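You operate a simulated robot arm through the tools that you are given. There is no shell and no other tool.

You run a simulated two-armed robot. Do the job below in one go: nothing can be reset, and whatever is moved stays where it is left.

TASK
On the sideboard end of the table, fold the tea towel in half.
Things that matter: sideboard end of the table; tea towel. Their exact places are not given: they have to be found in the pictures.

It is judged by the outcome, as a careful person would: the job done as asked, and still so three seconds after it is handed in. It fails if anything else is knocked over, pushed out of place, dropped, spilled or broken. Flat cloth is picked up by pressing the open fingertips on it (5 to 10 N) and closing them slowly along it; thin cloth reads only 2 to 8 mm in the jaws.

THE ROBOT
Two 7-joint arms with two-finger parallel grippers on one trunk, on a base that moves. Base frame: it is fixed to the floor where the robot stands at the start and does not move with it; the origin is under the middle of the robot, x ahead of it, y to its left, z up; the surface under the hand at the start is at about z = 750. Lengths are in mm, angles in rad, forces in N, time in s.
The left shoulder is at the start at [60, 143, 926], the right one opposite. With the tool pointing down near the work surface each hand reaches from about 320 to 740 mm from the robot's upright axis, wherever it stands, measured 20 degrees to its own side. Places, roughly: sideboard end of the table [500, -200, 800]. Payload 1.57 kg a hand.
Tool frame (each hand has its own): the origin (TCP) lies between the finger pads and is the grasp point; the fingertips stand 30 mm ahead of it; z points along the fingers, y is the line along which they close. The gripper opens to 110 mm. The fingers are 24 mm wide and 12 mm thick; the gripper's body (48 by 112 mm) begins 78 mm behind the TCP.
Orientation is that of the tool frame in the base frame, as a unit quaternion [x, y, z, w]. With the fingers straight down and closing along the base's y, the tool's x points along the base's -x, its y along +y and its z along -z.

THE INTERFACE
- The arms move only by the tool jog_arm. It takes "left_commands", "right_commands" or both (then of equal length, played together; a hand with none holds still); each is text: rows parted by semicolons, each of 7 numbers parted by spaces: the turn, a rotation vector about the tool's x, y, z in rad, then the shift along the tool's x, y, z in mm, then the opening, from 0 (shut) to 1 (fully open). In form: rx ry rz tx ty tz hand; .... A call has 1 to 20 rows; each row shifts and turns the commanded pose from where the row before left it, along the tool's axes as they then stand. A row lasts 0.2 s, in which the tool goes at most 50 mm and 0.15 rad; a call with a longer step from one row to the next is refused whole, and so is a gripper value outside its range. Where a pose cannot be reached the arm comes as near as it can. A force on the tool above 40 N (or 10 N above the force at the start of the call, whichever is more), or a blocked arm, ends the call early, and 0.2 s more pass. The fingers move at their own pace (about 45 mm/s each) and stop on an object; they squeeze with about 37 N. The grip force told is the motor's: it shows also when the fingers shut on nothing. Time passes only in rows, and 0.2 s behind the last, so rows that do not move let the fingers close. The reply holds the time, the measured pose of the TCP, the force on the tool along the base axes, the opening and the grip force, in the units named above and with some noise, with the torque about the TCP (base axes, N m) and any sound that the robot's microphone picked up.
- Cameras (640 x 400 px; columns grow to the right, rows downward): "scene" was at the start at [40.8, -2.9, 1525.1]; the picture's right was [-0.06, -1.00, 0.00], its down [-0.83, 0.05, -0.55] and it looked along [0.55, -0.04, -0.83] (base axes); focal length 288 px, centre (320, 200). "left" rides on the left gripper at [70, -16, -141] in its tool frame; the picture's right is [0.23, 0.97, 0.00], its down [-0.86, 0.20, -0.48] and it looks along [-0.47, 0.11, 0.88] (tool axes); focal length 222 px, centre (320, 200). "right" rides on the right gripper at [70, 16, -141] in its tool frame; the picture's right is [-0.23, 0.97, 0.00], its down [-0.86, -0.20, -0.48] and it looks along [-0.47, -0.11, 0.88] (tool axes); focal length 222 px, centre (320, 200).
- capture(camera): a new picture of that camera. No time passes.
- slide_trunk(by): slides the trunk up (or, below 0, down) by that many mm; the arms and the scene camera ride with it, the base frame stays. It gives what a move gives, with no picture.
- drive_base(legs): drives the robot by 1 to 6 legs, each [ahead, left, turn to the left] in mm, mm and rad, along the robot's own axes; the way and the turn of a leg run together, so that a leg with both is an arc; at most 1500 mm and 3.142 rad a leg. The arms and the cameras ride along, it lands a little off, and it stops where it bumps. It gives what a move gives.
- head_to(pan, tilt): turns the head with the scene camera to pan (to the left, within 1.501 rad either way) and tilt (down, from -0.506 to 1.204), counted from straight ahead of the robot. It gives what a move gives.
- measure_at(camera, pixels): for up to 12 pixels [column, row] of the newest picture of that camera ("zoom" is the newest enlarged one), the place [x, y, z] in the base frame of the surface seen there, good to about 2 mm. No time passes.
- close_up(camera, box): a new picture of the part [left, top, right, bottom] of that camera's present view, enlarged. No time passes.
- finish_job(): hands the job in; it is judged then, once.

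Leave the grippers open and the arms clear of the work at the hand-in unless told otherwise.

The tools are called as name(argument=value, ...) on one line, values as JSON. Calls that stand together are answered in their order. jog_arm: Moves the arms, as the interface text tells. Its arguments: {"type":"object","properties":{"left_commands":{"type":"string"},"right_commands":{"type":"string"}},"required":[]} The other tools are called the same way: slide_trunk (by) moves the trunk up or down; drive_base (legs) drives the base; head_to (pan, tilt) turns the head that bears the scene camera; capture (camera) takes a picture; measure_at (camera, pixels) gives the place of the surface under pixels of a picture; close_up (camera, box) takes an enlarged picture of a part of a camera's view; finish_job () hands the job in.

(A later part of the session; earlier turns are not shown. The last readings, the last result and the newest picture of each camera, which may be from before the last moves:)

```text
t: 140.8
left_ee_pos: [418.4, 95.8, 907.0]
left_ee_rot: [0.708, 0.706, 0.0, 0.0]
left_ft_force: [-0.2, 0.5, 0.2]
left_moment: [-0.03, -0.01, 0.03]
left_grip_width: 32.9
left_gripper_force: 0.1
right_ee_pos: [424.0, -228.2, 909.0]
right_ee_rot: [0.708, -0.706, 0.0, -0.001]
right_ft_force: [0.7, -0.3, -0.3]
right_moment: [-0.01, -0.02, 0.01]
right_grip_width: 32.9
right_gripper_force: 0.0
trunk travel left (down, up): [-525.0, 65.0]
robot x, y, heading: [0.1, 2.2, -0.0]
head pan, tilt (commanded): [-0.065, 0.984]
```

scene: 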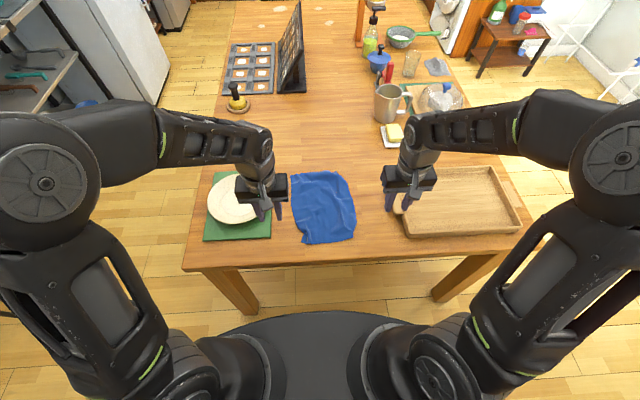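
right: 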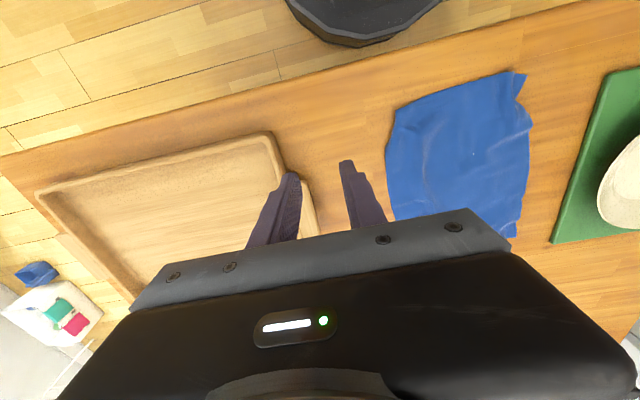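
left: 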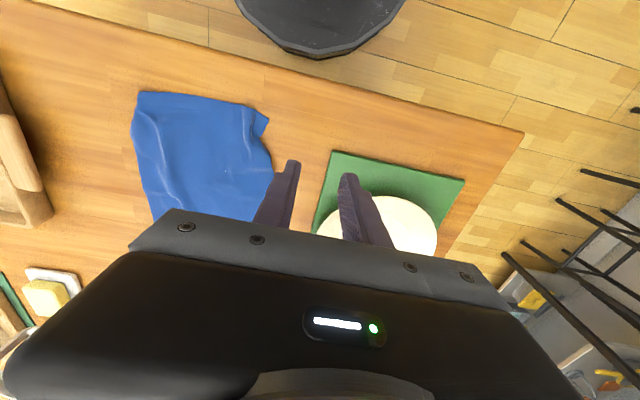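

Both rotated without trouble. Next I'll move above the two midpoints, left (523, 41) and right (527, -124).

jog_arm(left_commands="0 0 0 -11 20.9 18.4 0.3;0 0 0 -11 20.9 18.4 0.3;0 0 0 -11 20.9 18.4 0.3;0 0 0 -11 20.9 18.4 0.3;0 0 0 -11 21 18.4 0.3;0 0 0 0 0 0 0.3", right_commands="0 0 0 -20.8 -20.6 18.8 0.3;0 0 0 -20.8 -20.6 18.8 0.3;0 0 0 -20.8 -20.6 18.8 0.3;0 0 0 -20.8 -20.6 18.8 0.3;0 0 0 -20.8 -20.6 18.8 0.3;0 0 0 0 0 0 0.3")

capture(camera="left")

capture(camera="right")

close_up(camera="scene", box=[270, 140, 390, 260])

```text
t: 142.2
left_ee_pos: [526.9, 41.3, 814.8]
left_ee_rot: [0.707, 0.707, 0.0, 0.0]
left_ft_force: [-0.9, 0.1, 0.9]
left_moment: [0.0, 0.0, -0.01]
left_grip_width: 32.9
left_gripper_force: 0.0
right_ee_pos: [529.9, -124.3, 815.0]
right_ee_rot: [-0.707, 0.707, 0.0, 0.0]
right_ft_force: [-0.7, 0.4, -0.4]
right_moment: [-0.02, 0.03, 0.04]
right_grip_width: 33.0
right_gripper_force: 0.2
trunk travel left (down, up): [-525.0, 65.0]
robot x, y, heading: [3.3, -0.4, -0.002]
head pan, tilt (commanded): [-0.065, 0.984]
```

```text
taken
```

left: 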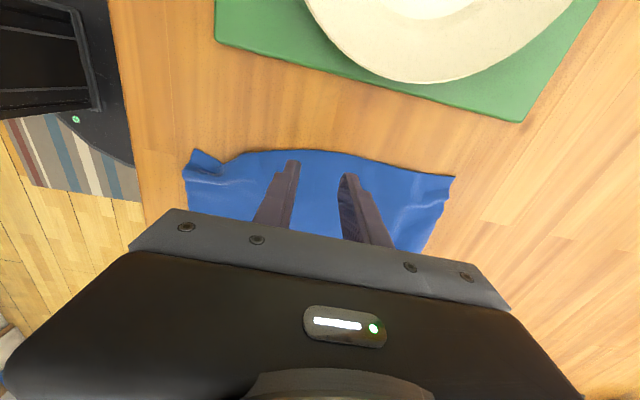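

```text
taken
```

right: 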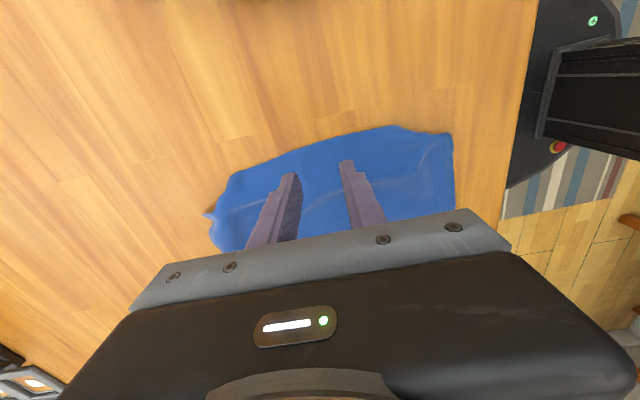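

```text
3.33 times, centred on (330, 200) of scene
```

zoom: 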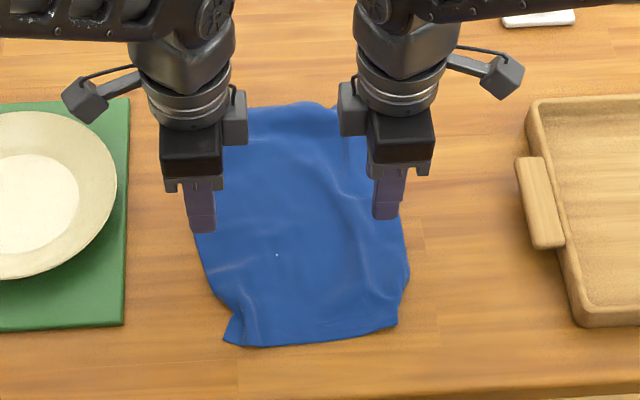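

Now I can see the right and left edges from the hand cameras. I'll measure along them to refine the midpoints.

measure_at(camera="right", pixels=[[450, 139], [420, 133], [395, 128], [350, 137], [300, 152], [260, 165], [235, 178], [222, 200], [212, 217], [218, 240], [452, 180], [430, 165]])

measure_at(camera="left", pixels=[[195, 152], [220, 165], [250, 155], [300, 153], [350, 157], [400, 170], [450, 181], [440, 205], [425, 240], [186, 180], [190, 200], [410, 210]])

close_up(camera="right", box=[195, 110, 470, 260])

close_up(camera="left", box=[170, 130, 470, 270])

```text
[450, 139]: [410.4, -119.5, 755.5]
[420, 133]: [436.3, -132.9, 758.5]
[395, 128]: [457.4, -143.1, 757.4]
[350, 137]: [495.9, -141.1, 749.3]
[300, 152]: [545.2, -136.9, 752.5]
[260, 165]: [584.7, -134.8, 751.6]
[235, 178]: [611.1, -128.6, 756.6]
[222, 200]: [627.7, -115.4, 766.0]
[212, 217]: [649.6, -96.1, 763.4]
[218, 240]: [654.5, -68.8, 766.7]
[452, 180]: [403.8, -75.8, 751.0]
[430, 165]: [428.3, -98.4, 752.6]
```

```text
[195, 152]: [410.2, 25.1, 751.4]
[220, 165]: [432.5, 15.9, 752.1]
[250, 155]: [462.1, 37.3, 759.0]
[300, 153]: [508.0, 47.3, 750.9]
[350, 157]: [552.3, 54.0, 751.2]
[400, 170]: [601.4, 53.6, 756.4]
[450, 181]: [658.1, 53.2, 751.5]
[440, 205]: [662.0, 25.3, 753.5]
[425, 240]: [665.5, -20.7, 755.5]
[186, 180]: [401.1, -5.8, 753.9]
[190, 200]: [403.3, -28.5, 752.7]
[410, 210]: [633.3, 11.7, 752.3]
```

```text
2.33 times, centred on (332, 185) of right
```

zoom: 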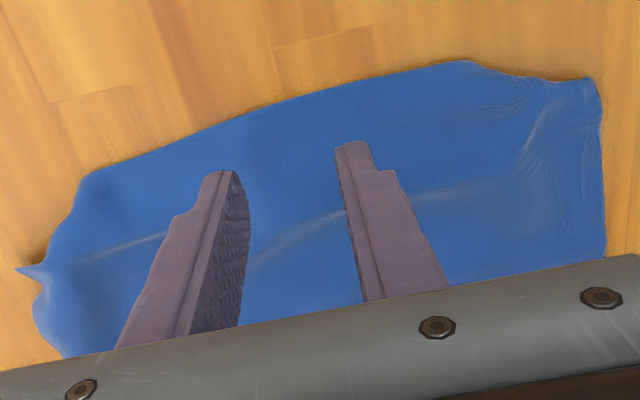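

```text
2.13 times, centred on (320, 200) of left
```

zoom: 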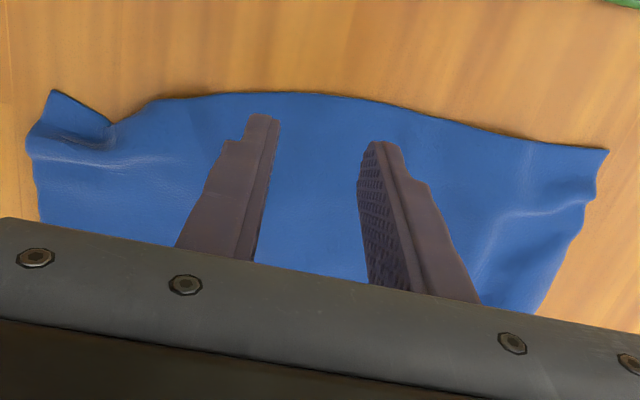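

The right edge is fully visible with its corners at (410, -120) and (650, -96), so its midpoint is near x ≈ 537. The left edge's midpoint is near x ≈ 529. I'll adjust to those and lower to near contact.

jog_arm(left_commands="0 0 0 0 2 10 0.3;0 0 0 0 0 10 0.3;0 0 0 0 0 8 0.3;0 0 0 0 0 2.5 0.3;0 0 0 0 0 0 0.3;0 0 0 0 0 0 0.3", right_commands="0 0 0 0 -3.5 10 0.3;0 0 0 0 -3.5 10 0.3;0 0 0 0 0 8 0.3;0 0 0 0 0 2.5 0.3;0 0 0 0 0 0 0.3;0 0 0 0 0 0 0.3")

```text
t: 143.6
left_ee_pos: [525.5, 40.9, 784.6]
left_ee_rot: [0.707, 0.707, 0.0, -0.001]
left_ft_force: [0.1, -0.7, -0.4]
left_moment: [0.0, -0.01, -0.04]
left_grip_width: 32.7
left_gripper_force: 0.0
right_ee_pos: [534.2, -125.3, 784.6]
right_ee_rot: [-0.707, 0.707, 0.0, 0.0]
right_ft_force: [0.8, 0.5, -0.3]
right_moment: [0.05, -0.02, 0.0]
right_grip_width: 33.1
right_gripper_force: 0.1
trunk travel left (down, up): [-525.0, 65.0]
robot x, y, heading: [3.4, -1.0, -0.003]
head pan, tilt (commanded): [-0.065, 0.984]
```

I'll make small corrections and press down gently.

jog_arm(left_commands="0 0 0 0 2 1 0.3;0 0 0 0 0 1 0.3;0 0 0 0 0 0.5 0.3;0 0 0 0 0 0 0.3;0 0 0 0 0 0 0.3;0 0 0 0 0 0 0.3", right_commands="0 0 0 0 -2 1 0.3;0 0 0 0 0 1 0.3;0 0 0 0 0 0.5 0.3;0 0 0 0 0 0 0.3;0 0 0 0 0 0 0.3;0 0 0 0 0 0 0.3")

```text
t: 145.0
left_ee_pos: [526.9, 40.1, 782.4]
left_ee_rot: [0.707, 0.707, 0.001, 0.0]
left_ft_force: [0.2, 0.0, 1.4]
left_moment: [0.02, -0.01, 0.02]
left_grip_width: 33.0
left_gripper_force: 0.0
right_ee_pos: [537.1, -126.3, 783.4]
right_ee_rot: [0.707, -0.707, -0.001, 0.0]
right_ft_force: [0.0, 0.0, 0.3]
right_moment: [-0.02, -0.01, -0.01]
right_grip_width: 33.0
right_gripper_force: 0.1
trunk travel left (down, up): [-525.0, 65.0]
robot x, y, heading: [-0.8, 2.4, -0.002]
head pan, tilt (commanded): [-0.065, 0.984]
```

jog_arm(left_commands="0 0 0 0 1 0.5 0.3;0 0 0 0 0 0.3 0.3;0 0 0 0 0 0 0.3;0 0 0 0 0 0 0.3;0 0 0 0 0 0 0.3", right_commands="0 0 0 0 0 0.7 0.3;0 0 0 0 0 0.5 0.3;0 0 0 0 0 0 0.3;0 0 0 0 0 0 0.3;0 0 0 0 0 0 0.3")

```text
t: 146.2
left_ee_pos: [526.5, 39.3, 782.2]
left_ee_rot: [0.707, 0.707, 0.0, 0.0]
left_ft_force: [-0.6, 0.2, -0.2]
left_moment: [-0.01, 0.0, -0.03]
left_grip_width: 33.2
left_gripper_force: 0.1
right_ee_pos: [536.0, -125.8, 781.3]
right_ee_rot: [0.707, -0.707, 0.0, 0.0]
right_ft_force: [-1.1, -1.1, 4.0]
right_moment: [-0.1, 0.02, -0.01]
right_grip_width: 32.9
right_gripper_force: 0.0
trunk travel left (down, up): [-525.0, 65.0]
robot x, y, heading: [1.5, 0.2, -0.0]
head pan, tilt (commanded): [-0.065, 0.984]
```

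The right reads 4 N and the left isn't touching yet. I'll lower the left 0.9 mm and the right 0.3 mm.

jog_arm(left_commands="0 0 0 0 1 0.5 0.3;0 0 0 0 0 0.4 0.3;0 0 0 0 0 0 0.3;0 0 0 0 0 0 0.3;0 0 0 0 0 0 0.3", right_commands="0 0 0 0 0 0.3 0.3;0 0 0 0 0 0 0.3;0 0 0 0 0 0 0.3;0 0 0 0 0 0 0.3;0 0 0 0 0 0 0.3")

```text
t: 147.4
left_ee_pos: [527.6, 40.3, 780.9]
left_ee_rot: [0.707, 0.707, 0.0, 0.0]
left_ft_force: [1.5, 0.5, 0.7]
left_moment: [0.03, -0.03, 0.0]
left_grip_width: 33.0
left_gripper_force: 0.0
right_ee_pos: [535.9, -124.5, 781.2]
right_ee_rot: [-0.707, 0.707, -0.001, 0.001]
right_ft_force: [1.1, -1.7, 9.5]
right_moment: [-0.12, -0.01, 0.01]
right_grip_width: 32.8
right_gripper_force: 0.1
trunk travel left (down, up): [-525.0, 65.0]
robot x, y, heading: [-0.5, 1.6, -0.001]
head pan, tilt (commanded): [-0.065, 0.984]
```

jog_arm(left_commands="0 0 0 0 0.5 0.4 0.3;0 0 0 0 0 0.4 0.3;0 0 0 0 0 0 0.3;0 0 0 0 0 0 0.3;0 0 0 0 0 0 0.3")

```text
t: 148.6
left_ee_pos: [529.1, 39.8, 781.7]
left_ee_rot: [0.707, 0.707, 0.0, 0.0]
left_ft_force: [0.4, 1.2, 8.9]
left_moment: [0.08, 0.13, 0.0]
left_grip_width: 33.2
left_gripper_force: 0.0
right_ee_pos: [535.3, -124.8, 781.5]
right_ee_rot: [0.707, -0.707, 0.0, 0.0]
right_ft_force: [2.4, -0.3, 7.8]
right_moment: [-0.13, 0.0, 0.0]
right_grip_width: 32.8
right_gripper_force: 0.2
trunk travel left (down, up): [-525.0, 65.0]
robot x, y, heading: [-1.3, 2.3, -0.003]
head pan, tilt (commanded): [-0.065, 0.984]
```

Both now press at about 8–9 N at the two midpoints. I'll close both slowly.

jog_arm(left_commands="0 0 0 0 0 0 0.28;0 0 0 0 0 0 0.26;0 0 0 0 0 0 0.24;0 0 0 0 0 0 0.22;0 0 0 0 0 0 0.2;0 0 0 0 0 0 0.18;0 0 0 0 0 0 0.16;0 0 0 0 0 0 0.14;0 0 0 0 0 0 0.12;0 0 0 0 0 0 0.1;0 0 0 0 0 0 0.08;0 0 0 0 0 0 0.06;0 0 0 0 0 0 0.04;0 0 0 0 0 0 0.02;0 0 0 0 0 0 0;0 0 0 0 0 0 0;0 0 0 0 0 0 0", right_commands="0 0 0 0 0 0 0.28;0 0 0 0 0 0 0.26;0 0 0 0 0 0 0.24;0 0 0 0 0 0 0.22;0 0 0 0 0 0 0.2;0 0 0 0 0 0 0.18;0 0 0 0 0 0 0.16;0 0 0 0 0 0 0.14;0 0 0 0 0 0 0.12;0 0 0 0 0 0 0.1;0 0 0 0 0 0 0.08;0 0 0 0 0 0 0.06;0 0 0 0 0 0 0.04;0 0 0 0 0 0 0.02;0 0 0 0 0 0 0;0 0 0 0 0 0 0;0 0 0 0 0 0 0")

capture(camera="left")

capture(camera="right")

close_up(camera="scene", box=[270, 140, 390, 260])

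```text
t: 152.2
left_ee_pos: [529.8, 39.8, 781.4]
left_ee_rot: [0.707, 0.707, 0.001, 0.001]
left_ft_force: [0.8, -0.4, 13.8]
left_moment: [-0.06, -0.05, 0.0]
left_grip_width: 5.5
left_gripper_force: 25.9
right_ee_pos: [535.3, -126.0, 781.8]
right_ee_rot: [-0.707, 0.708, -0.001, 0.001]
right_ft_force: [-1.2, 0.3, 5.7]
right_moment: [-0.01, 0.0, 0.01]
right_grip_width: 6.7
right_gripper_force: 26.4
trunk travel left (down, up): [-525.0, 65.0]
robot x, y, heading: [-2.8, -0.4, 0.001]
head pan, tilt (commanded): [-0.065, 0.984]
```

```text
taken
```

left: 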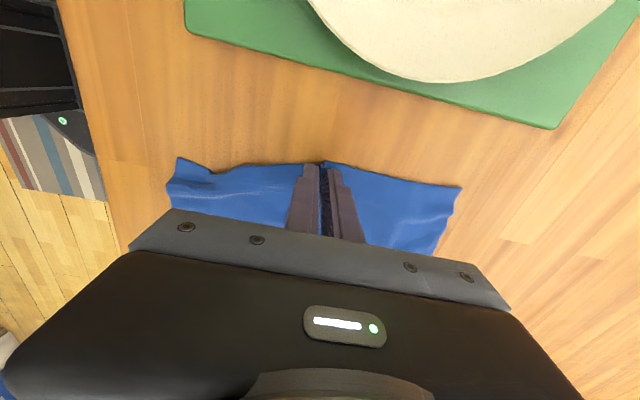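

```text
taken
```

right: 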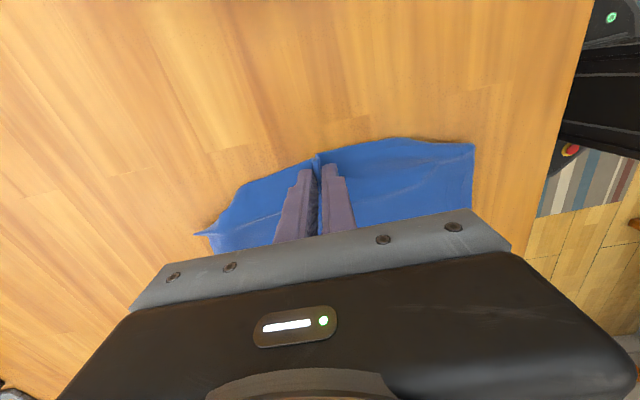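

```text
3.33 times, centred on (330, 200) of scene
```

zoom: 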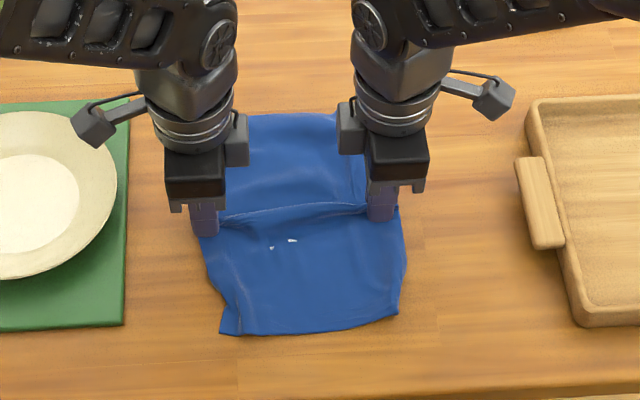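

Both midpoints are pinched (5.5 and 6.7 mm) and a ridge runs straight across the middle line. I'll lift straight up so both halves hang down.

jog_arm(left_commands="0 0 0 0.3 0 -6 0;0 0 0 0.3 0 -10 0;0 0 0 0.3 0 -15 0;0 0 0 0.3 0 -18 0;0 0 0 0 0 -18 0;0 0 0 0 0 -18 0;0 0 0 0 0 -18 0;0 0 0 0 0 -18 0;0 0 0 0 0 -18 0;0 0 0 0 0 -18 0;0 0 0 0 0 -14 0;0 0 0 0 0 0 0;0 0 0 0 0 0 0;0 0 0 0 0 0 0", right_commands="0 0 0 0.3 0 -6 0;0 0 0 0.3 0 -10 0;0 0 0 0.3 0 -15 0;0 0 0 0.3 0 -18 0;0 0 0 0 0 -18 0;0 0 0 0 0 -18 0;0 0 0 0 0 -18 0;0 0 0 0 0 -18 0;0 0 0 0 0 -18 0;0 0 0 0 0 -18 0;0 0 0 0 0 -14 0;0 0 0 0 0 0 0;0 0 0 0 0 0 0;0 0 0 0 0 0 0")

close_up(camera="scene", box=[270, 110, 390, 230])

capture(camera="left")

capture(camera="right")

```text
t: 155.2
left_ee_pos: [529.4, 39.8, 950.7]
left_ee_rot: [0.707, 0.707, 0.001, 0.0]
left_ft_force: [0.1, -0.6, -0.7]
left_moment: [0.02, 0.02, 0.0]
left_grip_width: 2.5
left_gripper_force: 24.1
right_ee_pos: [534.9, -125.3, 949.3]
right_ee_rot: [-0.707, 0.707, 0.0, 0.001]
right_ft_force: [0.5, 0.8, -0.3]
right_moment: [0.01, 0.02, -0.01]
right_grip_width: 6.6
right_gripper_force: 25.6
trunk travel left (down, up): [-525.0, 65.0]
robot x, y, heading: [0.5, 0.6, 0.003]
head pan, tilt (commanded): [-0.065, 0.984]
```

```text
3.33 times, centred on (330, 170) of scene
```

zoom: 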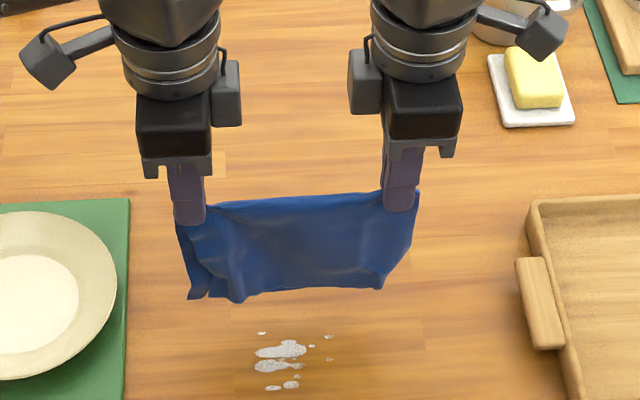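

```text
taken
```

left: 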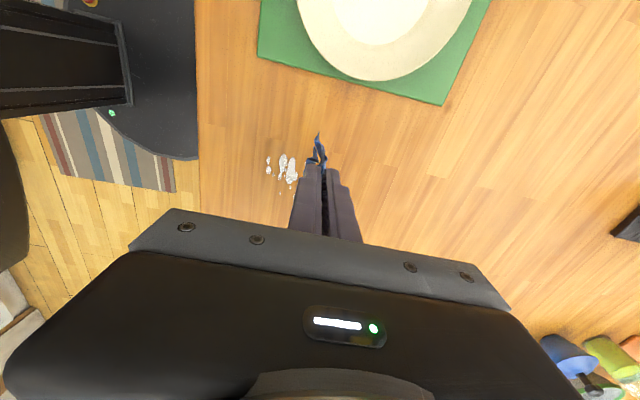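

```text
taken
```

right: 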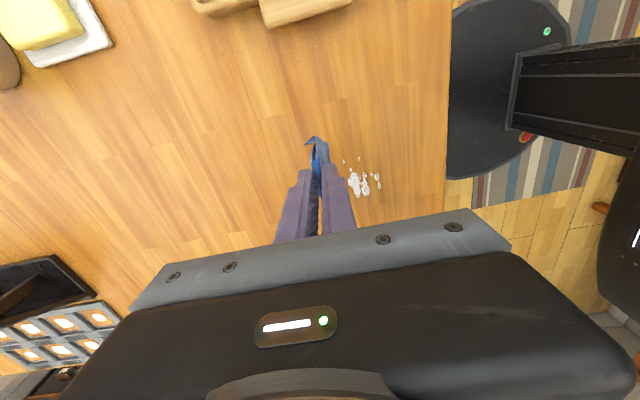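

The towel hangs neatly folded over its middle line. I'll check that both halves hang to the same height.

close_up(camera="scene", box=[290, 150, 370, 210])

measure_at(camera="zoom", pixels=[[135, 345], [160, 340], [200, 350], [250, 335], [330, 330], [420, 325], [455, 270], [120, 270], [150, 320], [110, 200], [180, 340], [480, 200]])

close_up(camera="left", box=[280, 110, 360, 180])

close_up(camera="right", box=[280, 110, 360, 180])

```text
6.67 times, centred on (330, 180) of scene
```

zoom: 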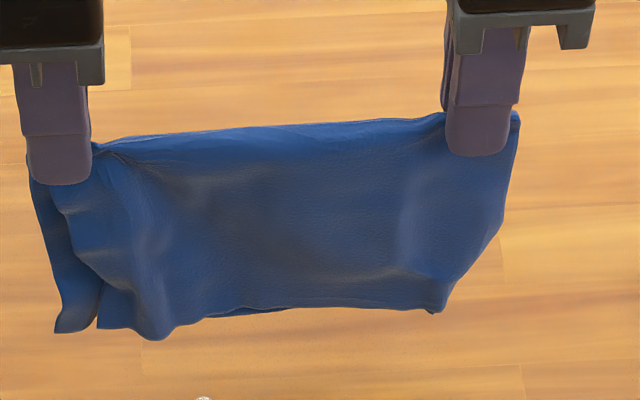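

```text
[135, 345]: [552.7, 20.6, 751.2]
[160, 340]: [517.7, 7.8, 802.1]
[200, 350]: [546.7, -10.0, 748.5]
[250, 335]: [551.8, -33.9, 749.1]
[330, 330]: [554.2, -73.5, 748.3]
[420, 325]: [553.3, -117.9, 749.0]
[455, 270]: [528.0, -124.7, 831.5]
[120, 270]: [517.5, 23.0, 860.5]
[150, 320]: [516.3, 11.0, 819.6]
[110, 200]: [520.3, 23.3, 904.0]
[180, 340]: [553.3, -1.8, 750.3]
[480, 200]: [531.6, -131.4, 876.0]
```

```text
5.71 times, centred on (320, 145) of left
```

zoom: 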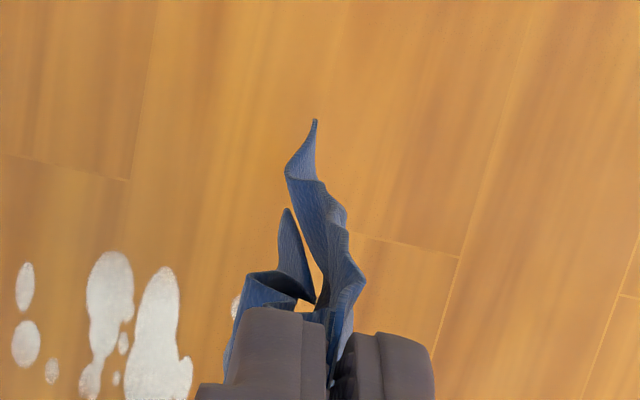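

```text
5.71 times, centred on (320, 145) of right
```

zoom: 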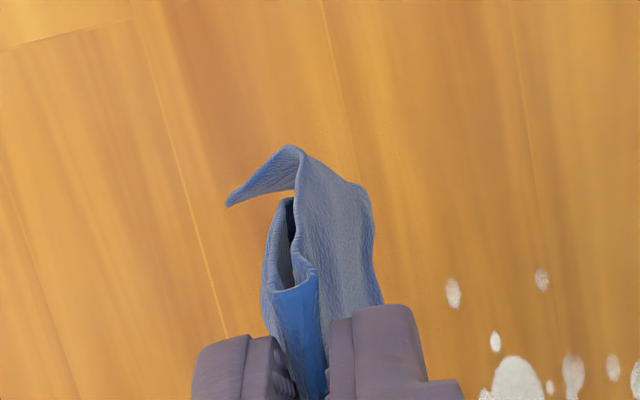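

close_up(camera="scene", box=[290, 150, 370, 210])

measure_at(camera="zoom", pixels=[[72, 322], [65, 300], [108, 322], [155, 335], [190, 312], [240, 311], [250, 303], [330, 303], [400, 305], [435, 308], [445, 285], [80, 270]])

```text
6.67 times, centred on (330, 180) of scene
```

zoom: 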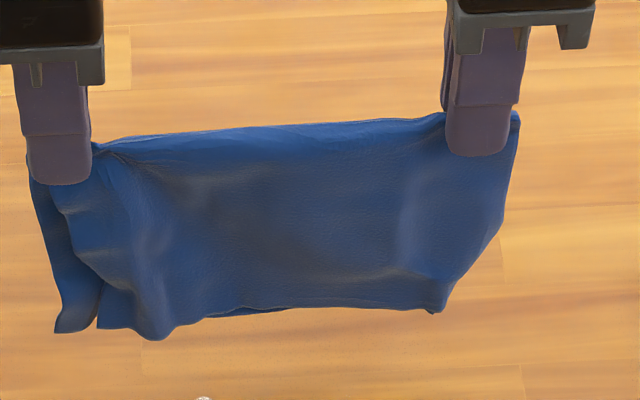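

```text
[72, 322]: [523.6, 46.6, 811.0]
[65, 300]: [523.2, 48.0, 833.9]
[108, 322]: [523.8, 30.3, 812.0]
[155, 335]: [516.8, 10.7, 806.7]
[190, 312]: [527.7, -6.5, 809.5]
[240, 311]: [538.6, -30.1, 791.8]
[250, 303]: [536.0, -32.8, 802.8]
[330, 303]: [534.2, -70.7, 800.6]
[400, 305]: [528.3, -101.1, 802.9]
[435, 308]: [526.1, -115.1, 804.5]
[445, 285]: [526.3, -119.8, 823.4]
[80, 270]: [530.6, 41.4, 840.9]
```

Both halves hang to within about 10 mm of each other (z ≈ 792–811), so the fold is well centred. To lay it down I'll first carry it forward about 108 mm with a slight forward tilt for reach, then set it down moving back so the free edges trail away.

jog_arm(left_commands="-0.0667 0 0 0 18 0 0;-0.0667 0 0 0 17.96 1.2 0;-0.0667 0 0 0 17.84 2.4 0;-0.0667 0 0 0 17.64 3.6 0;-0.0667 0 0 0 17.36 4.75 0;-0.0667 0 0 0 17 5.9 0;0 0 0 0 0 0 0;0 0 0 0 0 0 0;0 0 0 0 0 0 0;0 0 0 0 0 0 0", right_commands="0.0667 0 0 0 -18 0 0;0.0667 0 0 0 -17.96 1.2 0;0.0667 0 0 0 -17.84 2.4 0;0.0667 0 0 0 -17.64 3.6 0;0.0667 0 0 0 -17.36 4.75 0;0.0667 0 0 0 -17 5.9 0;0 0 0 0 0 0 0;0 0 0 0 0 0 0;0 0 0 0 0 0 0;0 0 0 0 0 0 0")

close_up(camera="scene", box=[270, 110, 390, 210])

```text
t: 157.4
left_ee_pos: [637.7, 43.1, 950.5]
left_ee_rot: [0.693, 0.693, 0.141, 0.139]
left_ft_force: [0.2, -1.7, 0.4]
left_moment: [0.0, 0.02, 0.03]
left_grip_width: 2.5
left_gripper_force: 23.3
right_ee_pos: [644.6, -125.8, 950.4]
right_ee_rot: [-0.693, 0.693, -0.141, 0.14]
right_ft_force: [-0.5, 0.3, -0.2]
right_moment: [0.02, 0.0, -0.01]
right_grip_width: 2.5
right_gripper_force: 24.0
trunk travel left (down, up): [-525.0, 65.0]
robot x, y, heading: [-4.2, -4.4, 0.003]
head pan, tilt (commanded): [-0.065, 0.984]
```

```text
4.00 times, centred on (330, 160) of scene
```

zoom: 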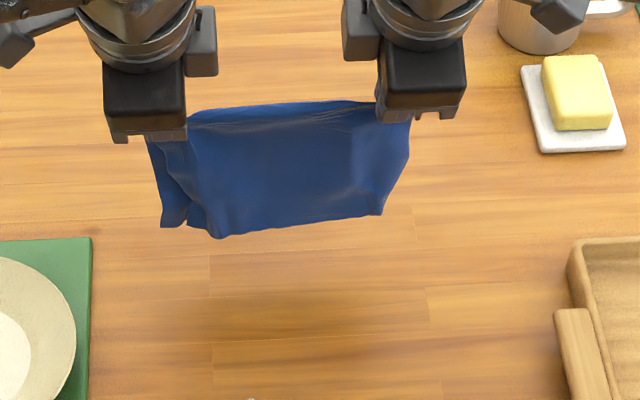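

measure_at(camera="zoom", pixels=[[170, 222], [188, 220], [215, 233], [260, 226], [320, 220], [375, 210], [400, 170], [160, 180], [290, 160]])

```text
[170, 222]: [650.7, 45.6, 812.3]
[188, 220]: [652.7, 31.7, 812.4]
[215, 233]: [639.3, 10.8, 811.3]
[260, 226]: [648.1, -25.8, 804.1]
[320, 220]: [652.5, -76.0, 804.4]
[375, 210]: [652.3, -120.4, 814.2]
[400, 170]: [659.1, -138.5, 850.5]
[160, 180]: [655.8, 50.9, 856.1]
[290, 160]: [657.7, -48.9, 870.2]
```

The lower edges are about 55 mm above the table. I'll lower about 42 mm, then begin moving back while the edges touch down.

jog_arm(left_commands="0 0 0 0 -5.45 12.9 0;0 0 0 0 -5.45 12.9 0;0 0 0 0 -5.45 12.9 0;0 0 0 0 -16.2 -0.3 0;0 0 0 0 -16.2 -0.3 0;0 0 0 0 -16.2 -0.3 0;0 0 0 0 -17.2 4.7 0;0 0 0 0 -17.2 4.7 0;0 0 0 0 -17.2 4.7 0;0 0 0 0 0 0 0", right_commands="0 0 0 0 5.45 12.9 0;0 0 0 0 5.45 12.9 0;0 0 0 0 5.45 12.9 0;0 0 0 0 16.2 -0.3 0;0 0 0 0 16.2 -0.3 0;0 0 0 0 16.2 -0.3 0;0 0 0 0 17.2 4.7 0;0 0 0 0 17.2 4.7 0;0 0 0 0 17.2 4.7 0;0 0 0 0 0 0 0")

close_up(camera="scene", box=[270, 120, 390, 220])

capture(camera="left")

capture(camera="right")

```text
t: 159.6
left_ee_pos: [549.5, 42.4, 859.5]
left_ee_rot: [0.693, 0.693, 0.14, 0.141]
left_ft_force: [0.5, -0.5, 0.7]
left_moment: [-0.01, 0.02, 0.02]
left_grip_width: 2.2
left_gripper_force: 24.0
right_ee_pos: [556.4, -124.8, 858.5]
right_ee_rot: [-0.693, 0.694, -0.139, 0.141]
right_ft_force: [0.2, -0.3, 0.4]
right_moment: [0.0, 0.02, 0.0]
right_grip_width: 2.3
right_gripper_force: 23.5
trunk travel left (down, up): [-525.0, 65.0]
robot x, y, heading: [-1.3, -4.7, -0.001]
head pan, tilt (commanded): [-0.065, 0.984]
```

```text
4.00 times, centred on (330, 170) of scene
```

zoom: 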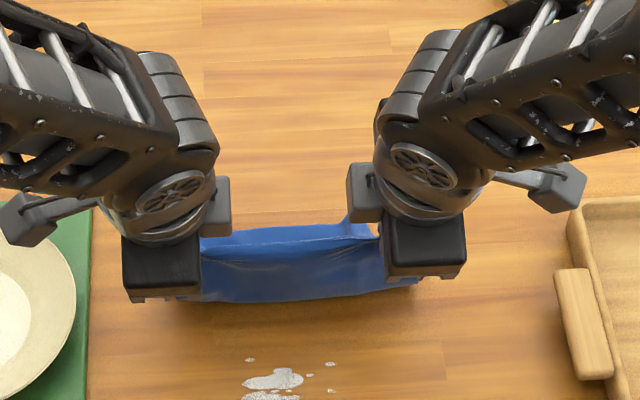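

```text
taken
```

left: 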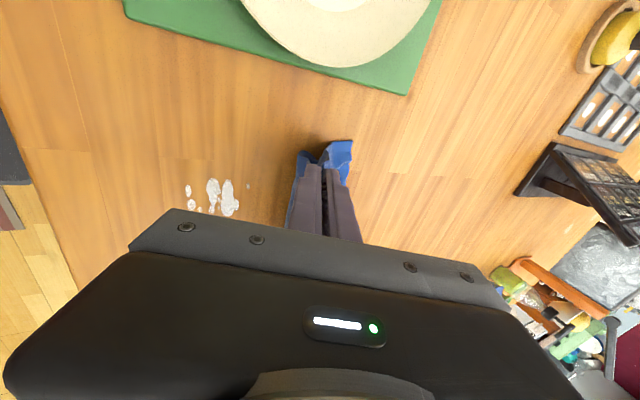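

```text
taken
```

right: 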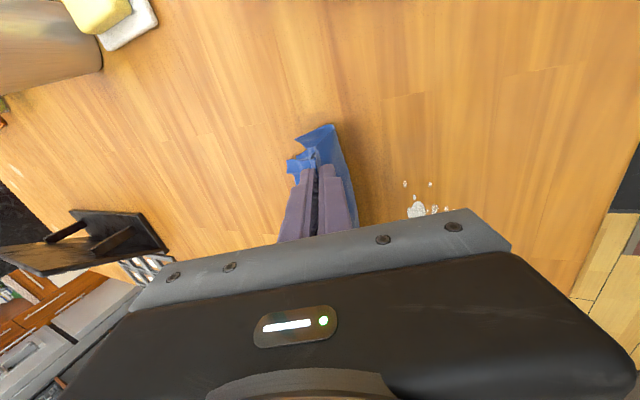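

close_up(camera="scene", box=[295, 170, 375, 215])

measure_at(camera="zoom", pixels=[[250, 195], [300, 195], [350, 180], [400, 180], [300, 215], [350, 215], [300, 250], [350, 250], [250, 300], [300, 305], [350, 300], [420, 290]])

close_up(camera="left", box=[260, 110, 380, 210])

close_up(camera="right", box=[260, 100, 380, 200])

```text
8.00 times, centred on (335, 192) of scene
```

zoom: 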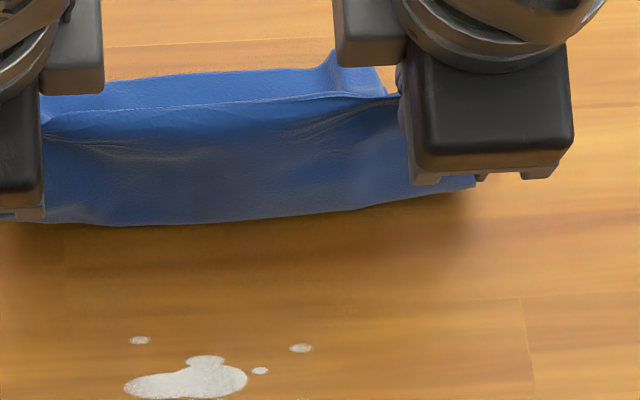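

```text
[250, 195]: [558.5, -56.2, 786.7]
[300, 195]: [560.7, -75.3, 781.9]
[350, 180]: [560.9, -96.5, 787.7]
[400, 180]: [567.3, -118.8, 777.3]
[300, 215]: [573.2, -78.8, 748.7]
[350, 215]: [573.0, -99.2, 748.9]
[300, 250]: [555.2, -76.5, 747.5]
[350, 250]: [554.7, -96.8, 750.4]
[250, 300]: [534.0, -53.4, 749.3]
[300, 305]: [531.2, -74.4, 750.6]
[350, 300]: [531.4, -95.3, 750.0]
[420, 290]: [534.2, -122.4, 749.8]
```

```text
4.00 times, centred on (320, 160) of left
```

zoom: 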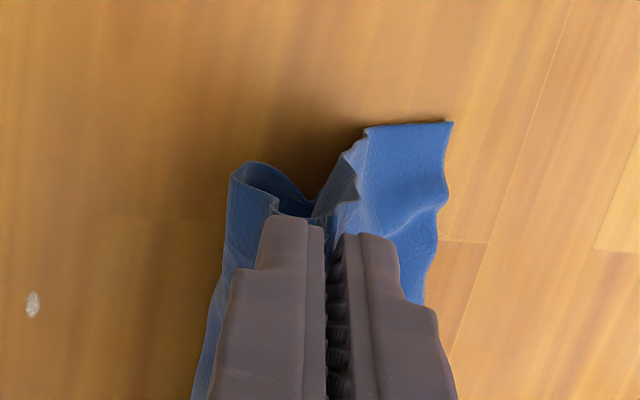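

```text
4.00 times, centred on (320, 150) of right
```

zoom: 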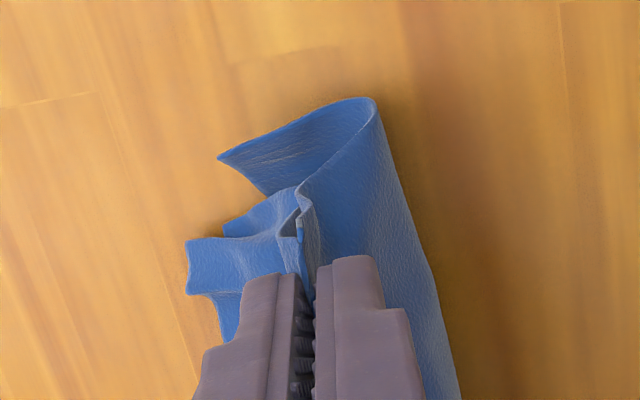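

The far half trails forward, and the near half follows underneath with its edge pointing forward too. I'll continue laying back and down.

jog_arm(left_commands="0 0 0 0 -16.5 1.5 0;0 0 0 0 -16.5 1.5 0;0 0 0 0 -16.5 2.5 0;0 0 0 0 -17.2 4.7 0;0 0 0 0 -17.2 4.7 0;0 0 0 0 -17.2 4.7 0;0 0 0 0 0 0 0", right_commands="0 0 0 0 16.5 1.5 0;0 0 0 0 16.5 1.5 0;0 0 0 0 16.5 2.5 0;0 0 0 0 17.2 4.7 0;0 0 0 0 17.2 4.7 0;0 0 0 0 17.2 4.7 0;0 0 0 0 0 0 0")

close_up(camera="scene", box=[270, 140, 390, 240])

capture(camera="left")

capture(camera="right")

```text
t: 161.2
left_ee_pos: [464.6, 41.9, 799.9]
left_ee_rot: [0.693, 0.693, 0.139, 0.141]
left_ft_force: [-0.5, -1.0, -0.8]
left_moment: [-0.02, 0.02, 0.01]
left_grip_width: 2.5
left_gripper_force: 24.3
right_ee_pos: [471.9, -126.4, 801.0]
right_ee_rot: [-0.693, 0.693, -0.141, 0.14]
right_ft_force: [0.4, 0.3, 0.0]
right_moment: [-0.01, 0.09, -0.01]
right_grip_width: 2.4
right_gripper_force: 23.7
trunk travel left (down, up): [-525.0, 65.0]
robot x, y, heading: [1.5, -3.2, 0.001]
head pan, tilt (commanded): [-0.065, 0.984]
```

```text
4.00 times, centred on (330, 190) of scene
```

zoom: 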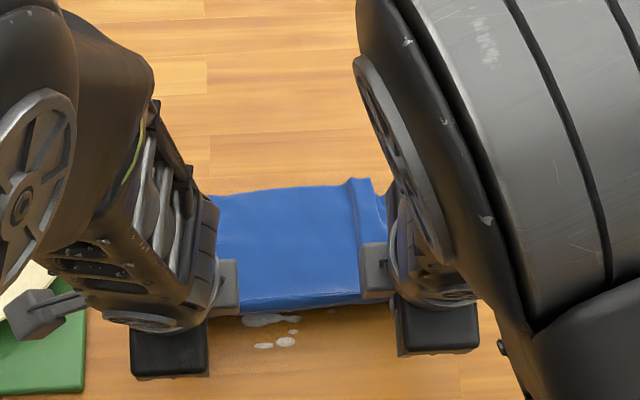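

```text
taken
```

left: 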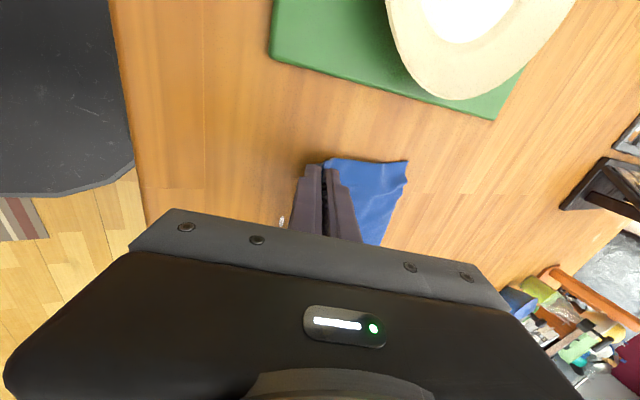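

```text
taken
```

right: 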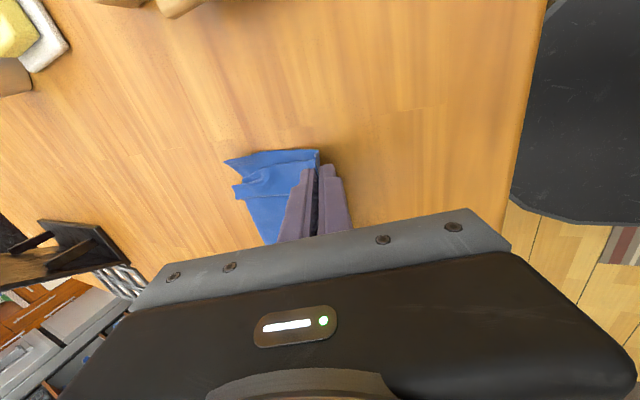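

It's laid out folded, with both layers trailing forward. I'll look closely at the edges.

close_up(camera="right", box=[210, 130, 350, 250])

close_up(camera="left", box=[280, 140, 430, 260])

close_up(camera="scene", box=[300, 180, 370, 225])

measure_at(camera="zoom", pixels=[[110, 145], [200, 130], [300, 120], [410, 110], [430, 120], [455, 140], [410, 150], [425, 180], [250, 200], [250, 300], [350, 300], [350, 200]])

```text
3.33 times, centred on (280, 190) of right
```

zoom: 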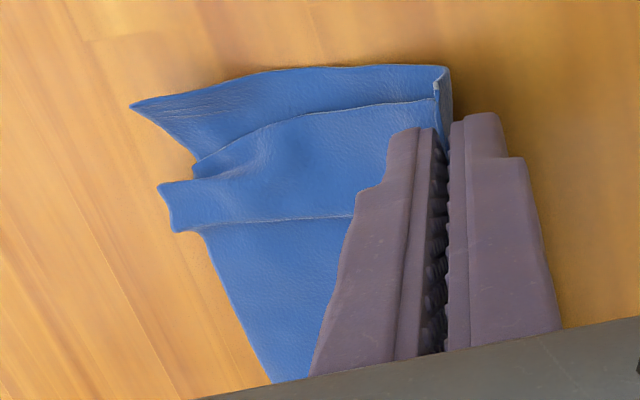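

```text
3.33 times, centred on (355, 200) of left
```

zoom: 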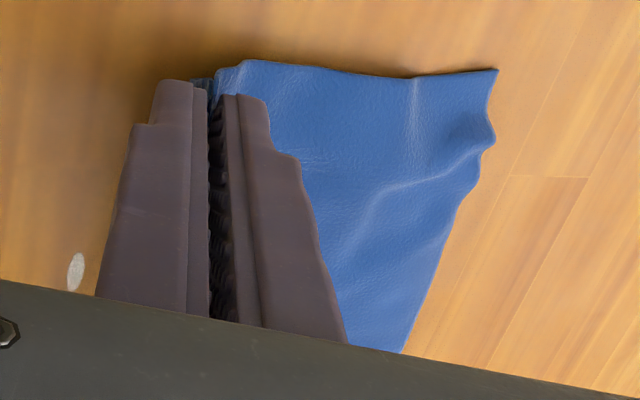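

```text
8.89 times, centred on (335, 202) of scene
```

zoom: 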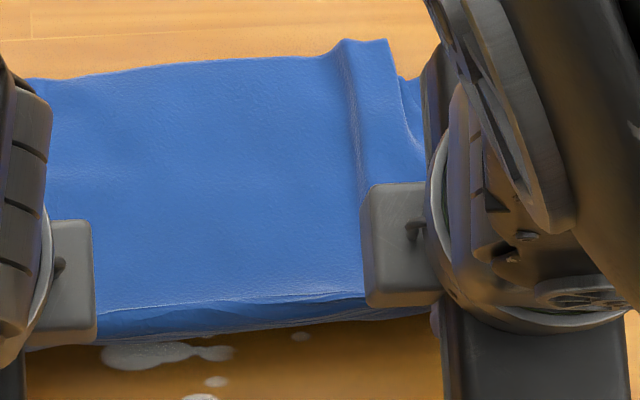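

```text
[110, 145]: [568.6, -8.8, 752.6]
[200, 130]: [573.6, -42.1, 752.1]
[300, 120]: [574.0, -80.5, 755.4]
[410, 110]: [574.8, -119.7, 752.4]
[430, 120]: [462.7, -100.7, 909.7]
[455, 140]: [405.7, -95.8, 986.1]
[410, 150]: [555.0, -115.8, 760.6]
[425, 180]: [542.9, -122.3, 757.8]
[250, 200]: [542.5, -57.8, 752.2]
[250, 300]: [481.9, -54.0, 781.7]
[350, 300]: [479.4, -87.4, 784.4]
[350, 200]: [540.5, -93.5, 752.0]
```

The left side aligns well. On the right, the upper layer's corner is drawn in slightly by a small pleat. I'll lower the fold to the table and release.

jog_arm(left_commands="0 0 0 0 -3.4 2.9 0;0 0 0 0 -3.4 2.9 0;0 0 0 0 -3.4 2.9 0;0 0 0 0 -1 1.5 0;0 0 0 0 0 0 0;0 0 0 0 0 0 0", right_commands="0 0 0 0 3.4 2.9 0;0 0 0 0 3.4 2.9 0;0 0 0 0 3.4 2.9 0;0 0 0 0 1 1.5 0;0 0 0 0 0 0 0;0 0 0 0 0 0 0")

```text
t: 162.6
left_ee_pos: [457.3, 43.4, 787.3]
left_ee_rot: [0.694, 0.693, 0.139, 0.14]
left_ft_force: [0.3, -0.3, -1.2]
left_moment: [0.04, 0.06, 0.02]
left_grip_width: 2.4
left_gripper_force: 24.0
right_ee_pos: [464.7, -126.6, 787.6]
right_ee_rot: [0.694, -0.693, 0.14, -0.14]
right_ft_force: [-1.2, 0.4, -0.1]
right_moment: [0.04, 0.07, -0.04]
right_grip_width: 2.5
right_gripper_force: 23.7
trunk travel left (down, up): [-525.0, 65.0]
robot x, y, heading: [1.9, -1.0, 0.003]
head pan, tilt (commanded): [-0.065, 0.984]
```

Both hands are just above the table. I'll open slightly and draw the fingers back along their own axis so the fold slips out cleanly, then rise.

jog_arm(left_commands="0 0 0 0 0 0 0.04;0 0 0 0 0 0 0.08;0 0 0 0 0 -1 0.12;0 0 0 0 0 -2 0.16;0 0 0 0 0 -4 0.2;0 0 0 0 0 -8 0.22;0 0 0 0 0 -15 0.25;0 0 0 0 0 -25 0.25;0 0 0 0 0 -30 0.25;0 0 0 8 0 -30 0.25;0 0 0 15 0 -20 0.25;0 0 0 0 0 0 0.25", right_commands="0 0 0 0 0 0 0.04;0 0 0 0 0 0 0.08;0 0 0 0 0 -1 0.12;0 0 0 0 0 -2 0.16;0 0 0 0 0 -4 0.2;0 0 0 0 0 -8 0.22;0 0 0 0 0 -15 0.25;0 0 0 0 0 -25 0.25;0 0 0 0 0 -30 0.25;0 0 0 8 0 -30 0.25;0 0 0 15 0 -20 0.25;0 0 0 0 0 0 0.25")

capture(camera="scene")

close_up(camera="scene", box=[280, 160, 390, 250])

```text
t: 165.2
left_ee_pos: [408.0, 64.7, 910.9]
left_ee_rot: [0.693, 0.693, 0.141, 0.139]
left_ft_force: [0.0, -0.3, -0.3]
left_moment: [-0.01, 0.01, 0.0]
left_grip_width: 27.6
left_gripper_force: 0.0
right_ee_pos: [413.4, -148.0, 911.8]
right_ee_rot: [0.693, -0.693, 0.14, -0.141]
right_ft_force: [-0.5, 0.1, 0.0]
right_moment: [-0.01, -0.01, -0.01]
right_grip_width: 27.5
right_gripper_force: 0.1
trunk travel left (down, up): [-525.0, 65.0]
robot x, y, heading: [-2.1, -1.4, -0.002]
head pan, tilt (commanded): [-0.065, 0.984]
```

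```text
taken
```

scene: 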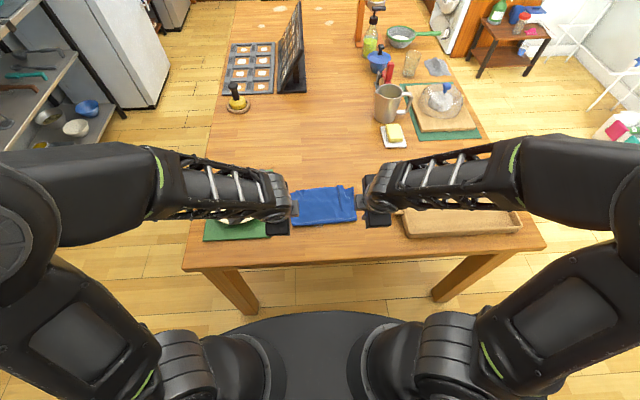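

```text
4.44 times, centred on (335, 205) of scene
```

zoom: 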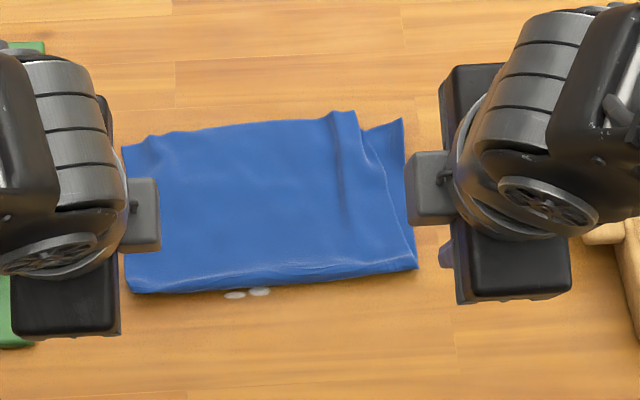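

That is a neat half fold. I'll move the arms up and outward for an unobstructed view.

jog_arm(left_commands="0 0 0 25 0 -25 0.25;0 0 0 30 0 -20 0.25;0 0 0 30 0 -10 0.25;0 0 0 0 0 0 0.25", right_commands="0 0 0 25 0 -25 0.25;0 0 0 30 0 -20 0.25;0 0 0 30 0 -10 0.25;0 0 0 0 0 0 0.25")

close_up(camera="scene", box=[280, 160, 390, 250])

measure_at(camera="zoom", pixels=[[128, 150], [175, 133], [260, 124], [330, 118], [352, 114], [400, 122], [368, 160], [385, 200], [415, 262], [130, 288], [340, 150], [270, 275]])

```text
t: 166.2
left_ee_pos: [383.9, 149.0, 960.2]
left_ee_rot: [0.693, 0.693, 0.14, 0.14]
left_ft_force: [0.6, -0.2, 0.2]
left_moment: [0.02, 0.03, -0.01]
left_grip_width: 27.4
left_gripper_force: 0.1
right_ee_pos: [392.1, -232.0, 963.1]
right_ee_rot: [0.693, -0.693, 0.14, -0.14]
right_ft_force: [0.6, -0.1, -0.3]
right_moment: [0.0, 0.01, 0.02]
right_grip_width: 27.1
right_gripper_force: 0.0
trunk travel left (down, up): [-525.0, 65.0]
robot x, y, heading: [-1.2, 0.2, 0.002]
head pan, tilt (commanded): [-0.065, 0.984]
```

```text
4.44 times, centred on (335, 205) of scene
```

zoom: 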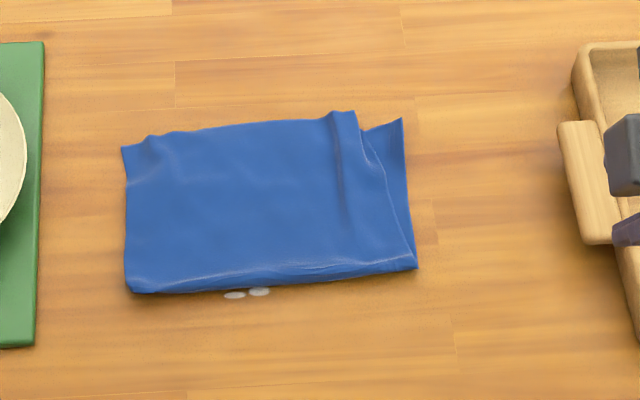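

```text
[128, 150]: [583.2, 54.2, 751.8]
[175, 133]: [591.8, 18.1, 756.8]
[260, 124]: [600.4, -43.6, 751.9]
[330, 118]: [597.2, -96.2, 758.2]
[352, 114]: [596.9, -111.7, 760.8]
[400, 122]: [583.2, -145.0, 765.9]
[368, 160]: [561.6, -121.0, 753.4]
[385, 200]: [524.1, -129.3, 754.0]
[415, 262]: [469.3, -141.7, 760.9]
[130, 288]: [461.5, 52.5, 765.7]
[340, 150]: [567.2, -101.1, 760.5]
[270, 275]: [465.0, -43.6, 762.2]
```

The towel is folded in half, with its fold at x ≈ 465 and its edges at x ≈ 583–600. The left sides coincide. The one flaw is a low pleat at y ≈ -105 that draws the upper layer's right corner in by about 33 mm: (597, -112) against (583, -145). I'll try one gentle correction, lifting just that ridge about 15 mm and letting it drop open with no sideways pull. First I'll turn the right gripper back to its normal orientation.

jog_arm(right_commands="-0.1 0 0 0 0 0 0.25;-0.1 0 0 0 0 0 0.25;-0.1 0 0 0 0 0 0.25;-0.1 0 0 0 0 0 0.25;0 0 0.1428 0 0 0 0.25;0 0 0.1428 0 0 0 0.25;0 0 0.1428 0 0 0 0.25;0 0 0.1428 0 0 0 0.25;0 0 0.1428 0 0 0 0.25;0 0 0.1428 0 0 0 0.25;0 0 0.1428 0 0 0 0.25;0 0 0.1428 0 0 0 0.25;0 0 0.1428 0 0 0 0.25;0 0 0.1428 0 0 0 0.25;0 0 0.1428 0 0 0 0.25;0 0 0 0 0 0 0.25")

```text
t: 169.6
left_ee_pos: [383.9, 149.9, 960.3]
left_ee_rot: [0.693, 0.693, 0.141, 0.14]
left_ft_force: [-0.5, 0.9, 0.3]
left_moment: [0.04, 0.03, 0.0]
left_grip_width: 27.6
left_gripper_force: 0.0
right_ee_pos: [391.6, -234.4, 962.1]
right_ee_rot: [0.0, 1.0, 0.0, 0.0]
right_ft_force: [0.2, -1.6, 0.5]
right_moment: [0.0, 0.0, -0.05]
right_grip_width: 27.7
right_gripper_force: 0.0
trunk travel left (down, up): [-525.0, 65.0]
robot x, y, heading: [-0.1, -0.2, 0.001]
head pan, tilt (commanded): [-0.065, 0.984]
```

The orientation is normal again. I'll move above the ridge at (588, -105) and look with the right camera.

jog_arm(right_commands="0 0 0 -32.7 21.5 5 0.25;0 0 0 -32.7 21.5 10 0.25;0 0 0 -32.7 21.5 15 0.25;0 0 0 -32.7 21.5 20 0.25;0 0 0 -32.7 21.5 20 0.25;0 0 0 -32.7 21.5 20 0.25;0 0 0 0 0 0 0.25")

capture(camera="right")

close_up(camera="right", box=[240, 30, 460, 190])

```text
t: 171.2
left_ee_pos: [384.0, 150.6, 960.7]
left_ee_rot: [0.693, 0.693, 0.14, 0.141]
left_ft_force: [-0.3, -0.2, 0.0]
left_moment: [0.0, 0.0, 0.02]
left_grip_width: 27.4
left_gripper_force: 0.0
right_ee_pos: [588.4, -100.2, 871.4]
right_ee_rot: [0.0, 1.0, 0.0, -0.001]
right_ft_force: [0.3, 0.5, 0.4]
right_moment: [-0.02, 0.0, 0.0]
right_grip_width: 27.6
right_gripper_force: 0.2
trunk travel left (down, up): [-525.0, 65.0]
robot x, y, heading: [-0.7, 2.5, -0.001]
head pan, tilt (commanded): [-0.065, 0.984]
```

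```text
taken
```

right: 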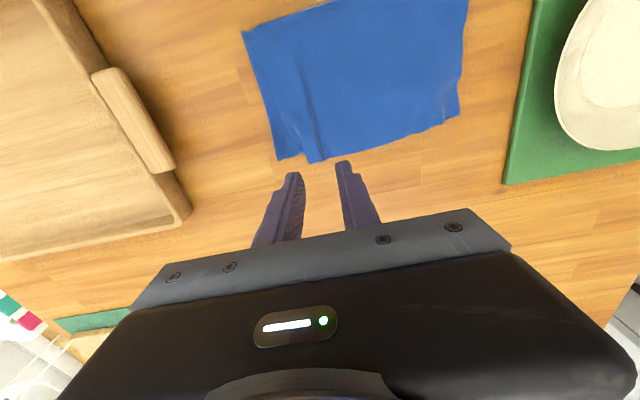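

```text
2.50 times, centred on (350, 110) of right
```

zoom: 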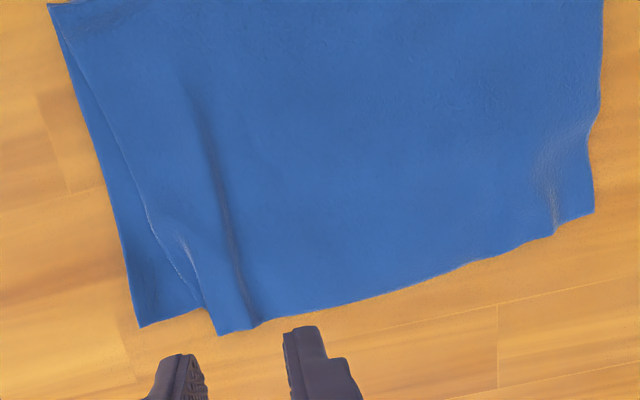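

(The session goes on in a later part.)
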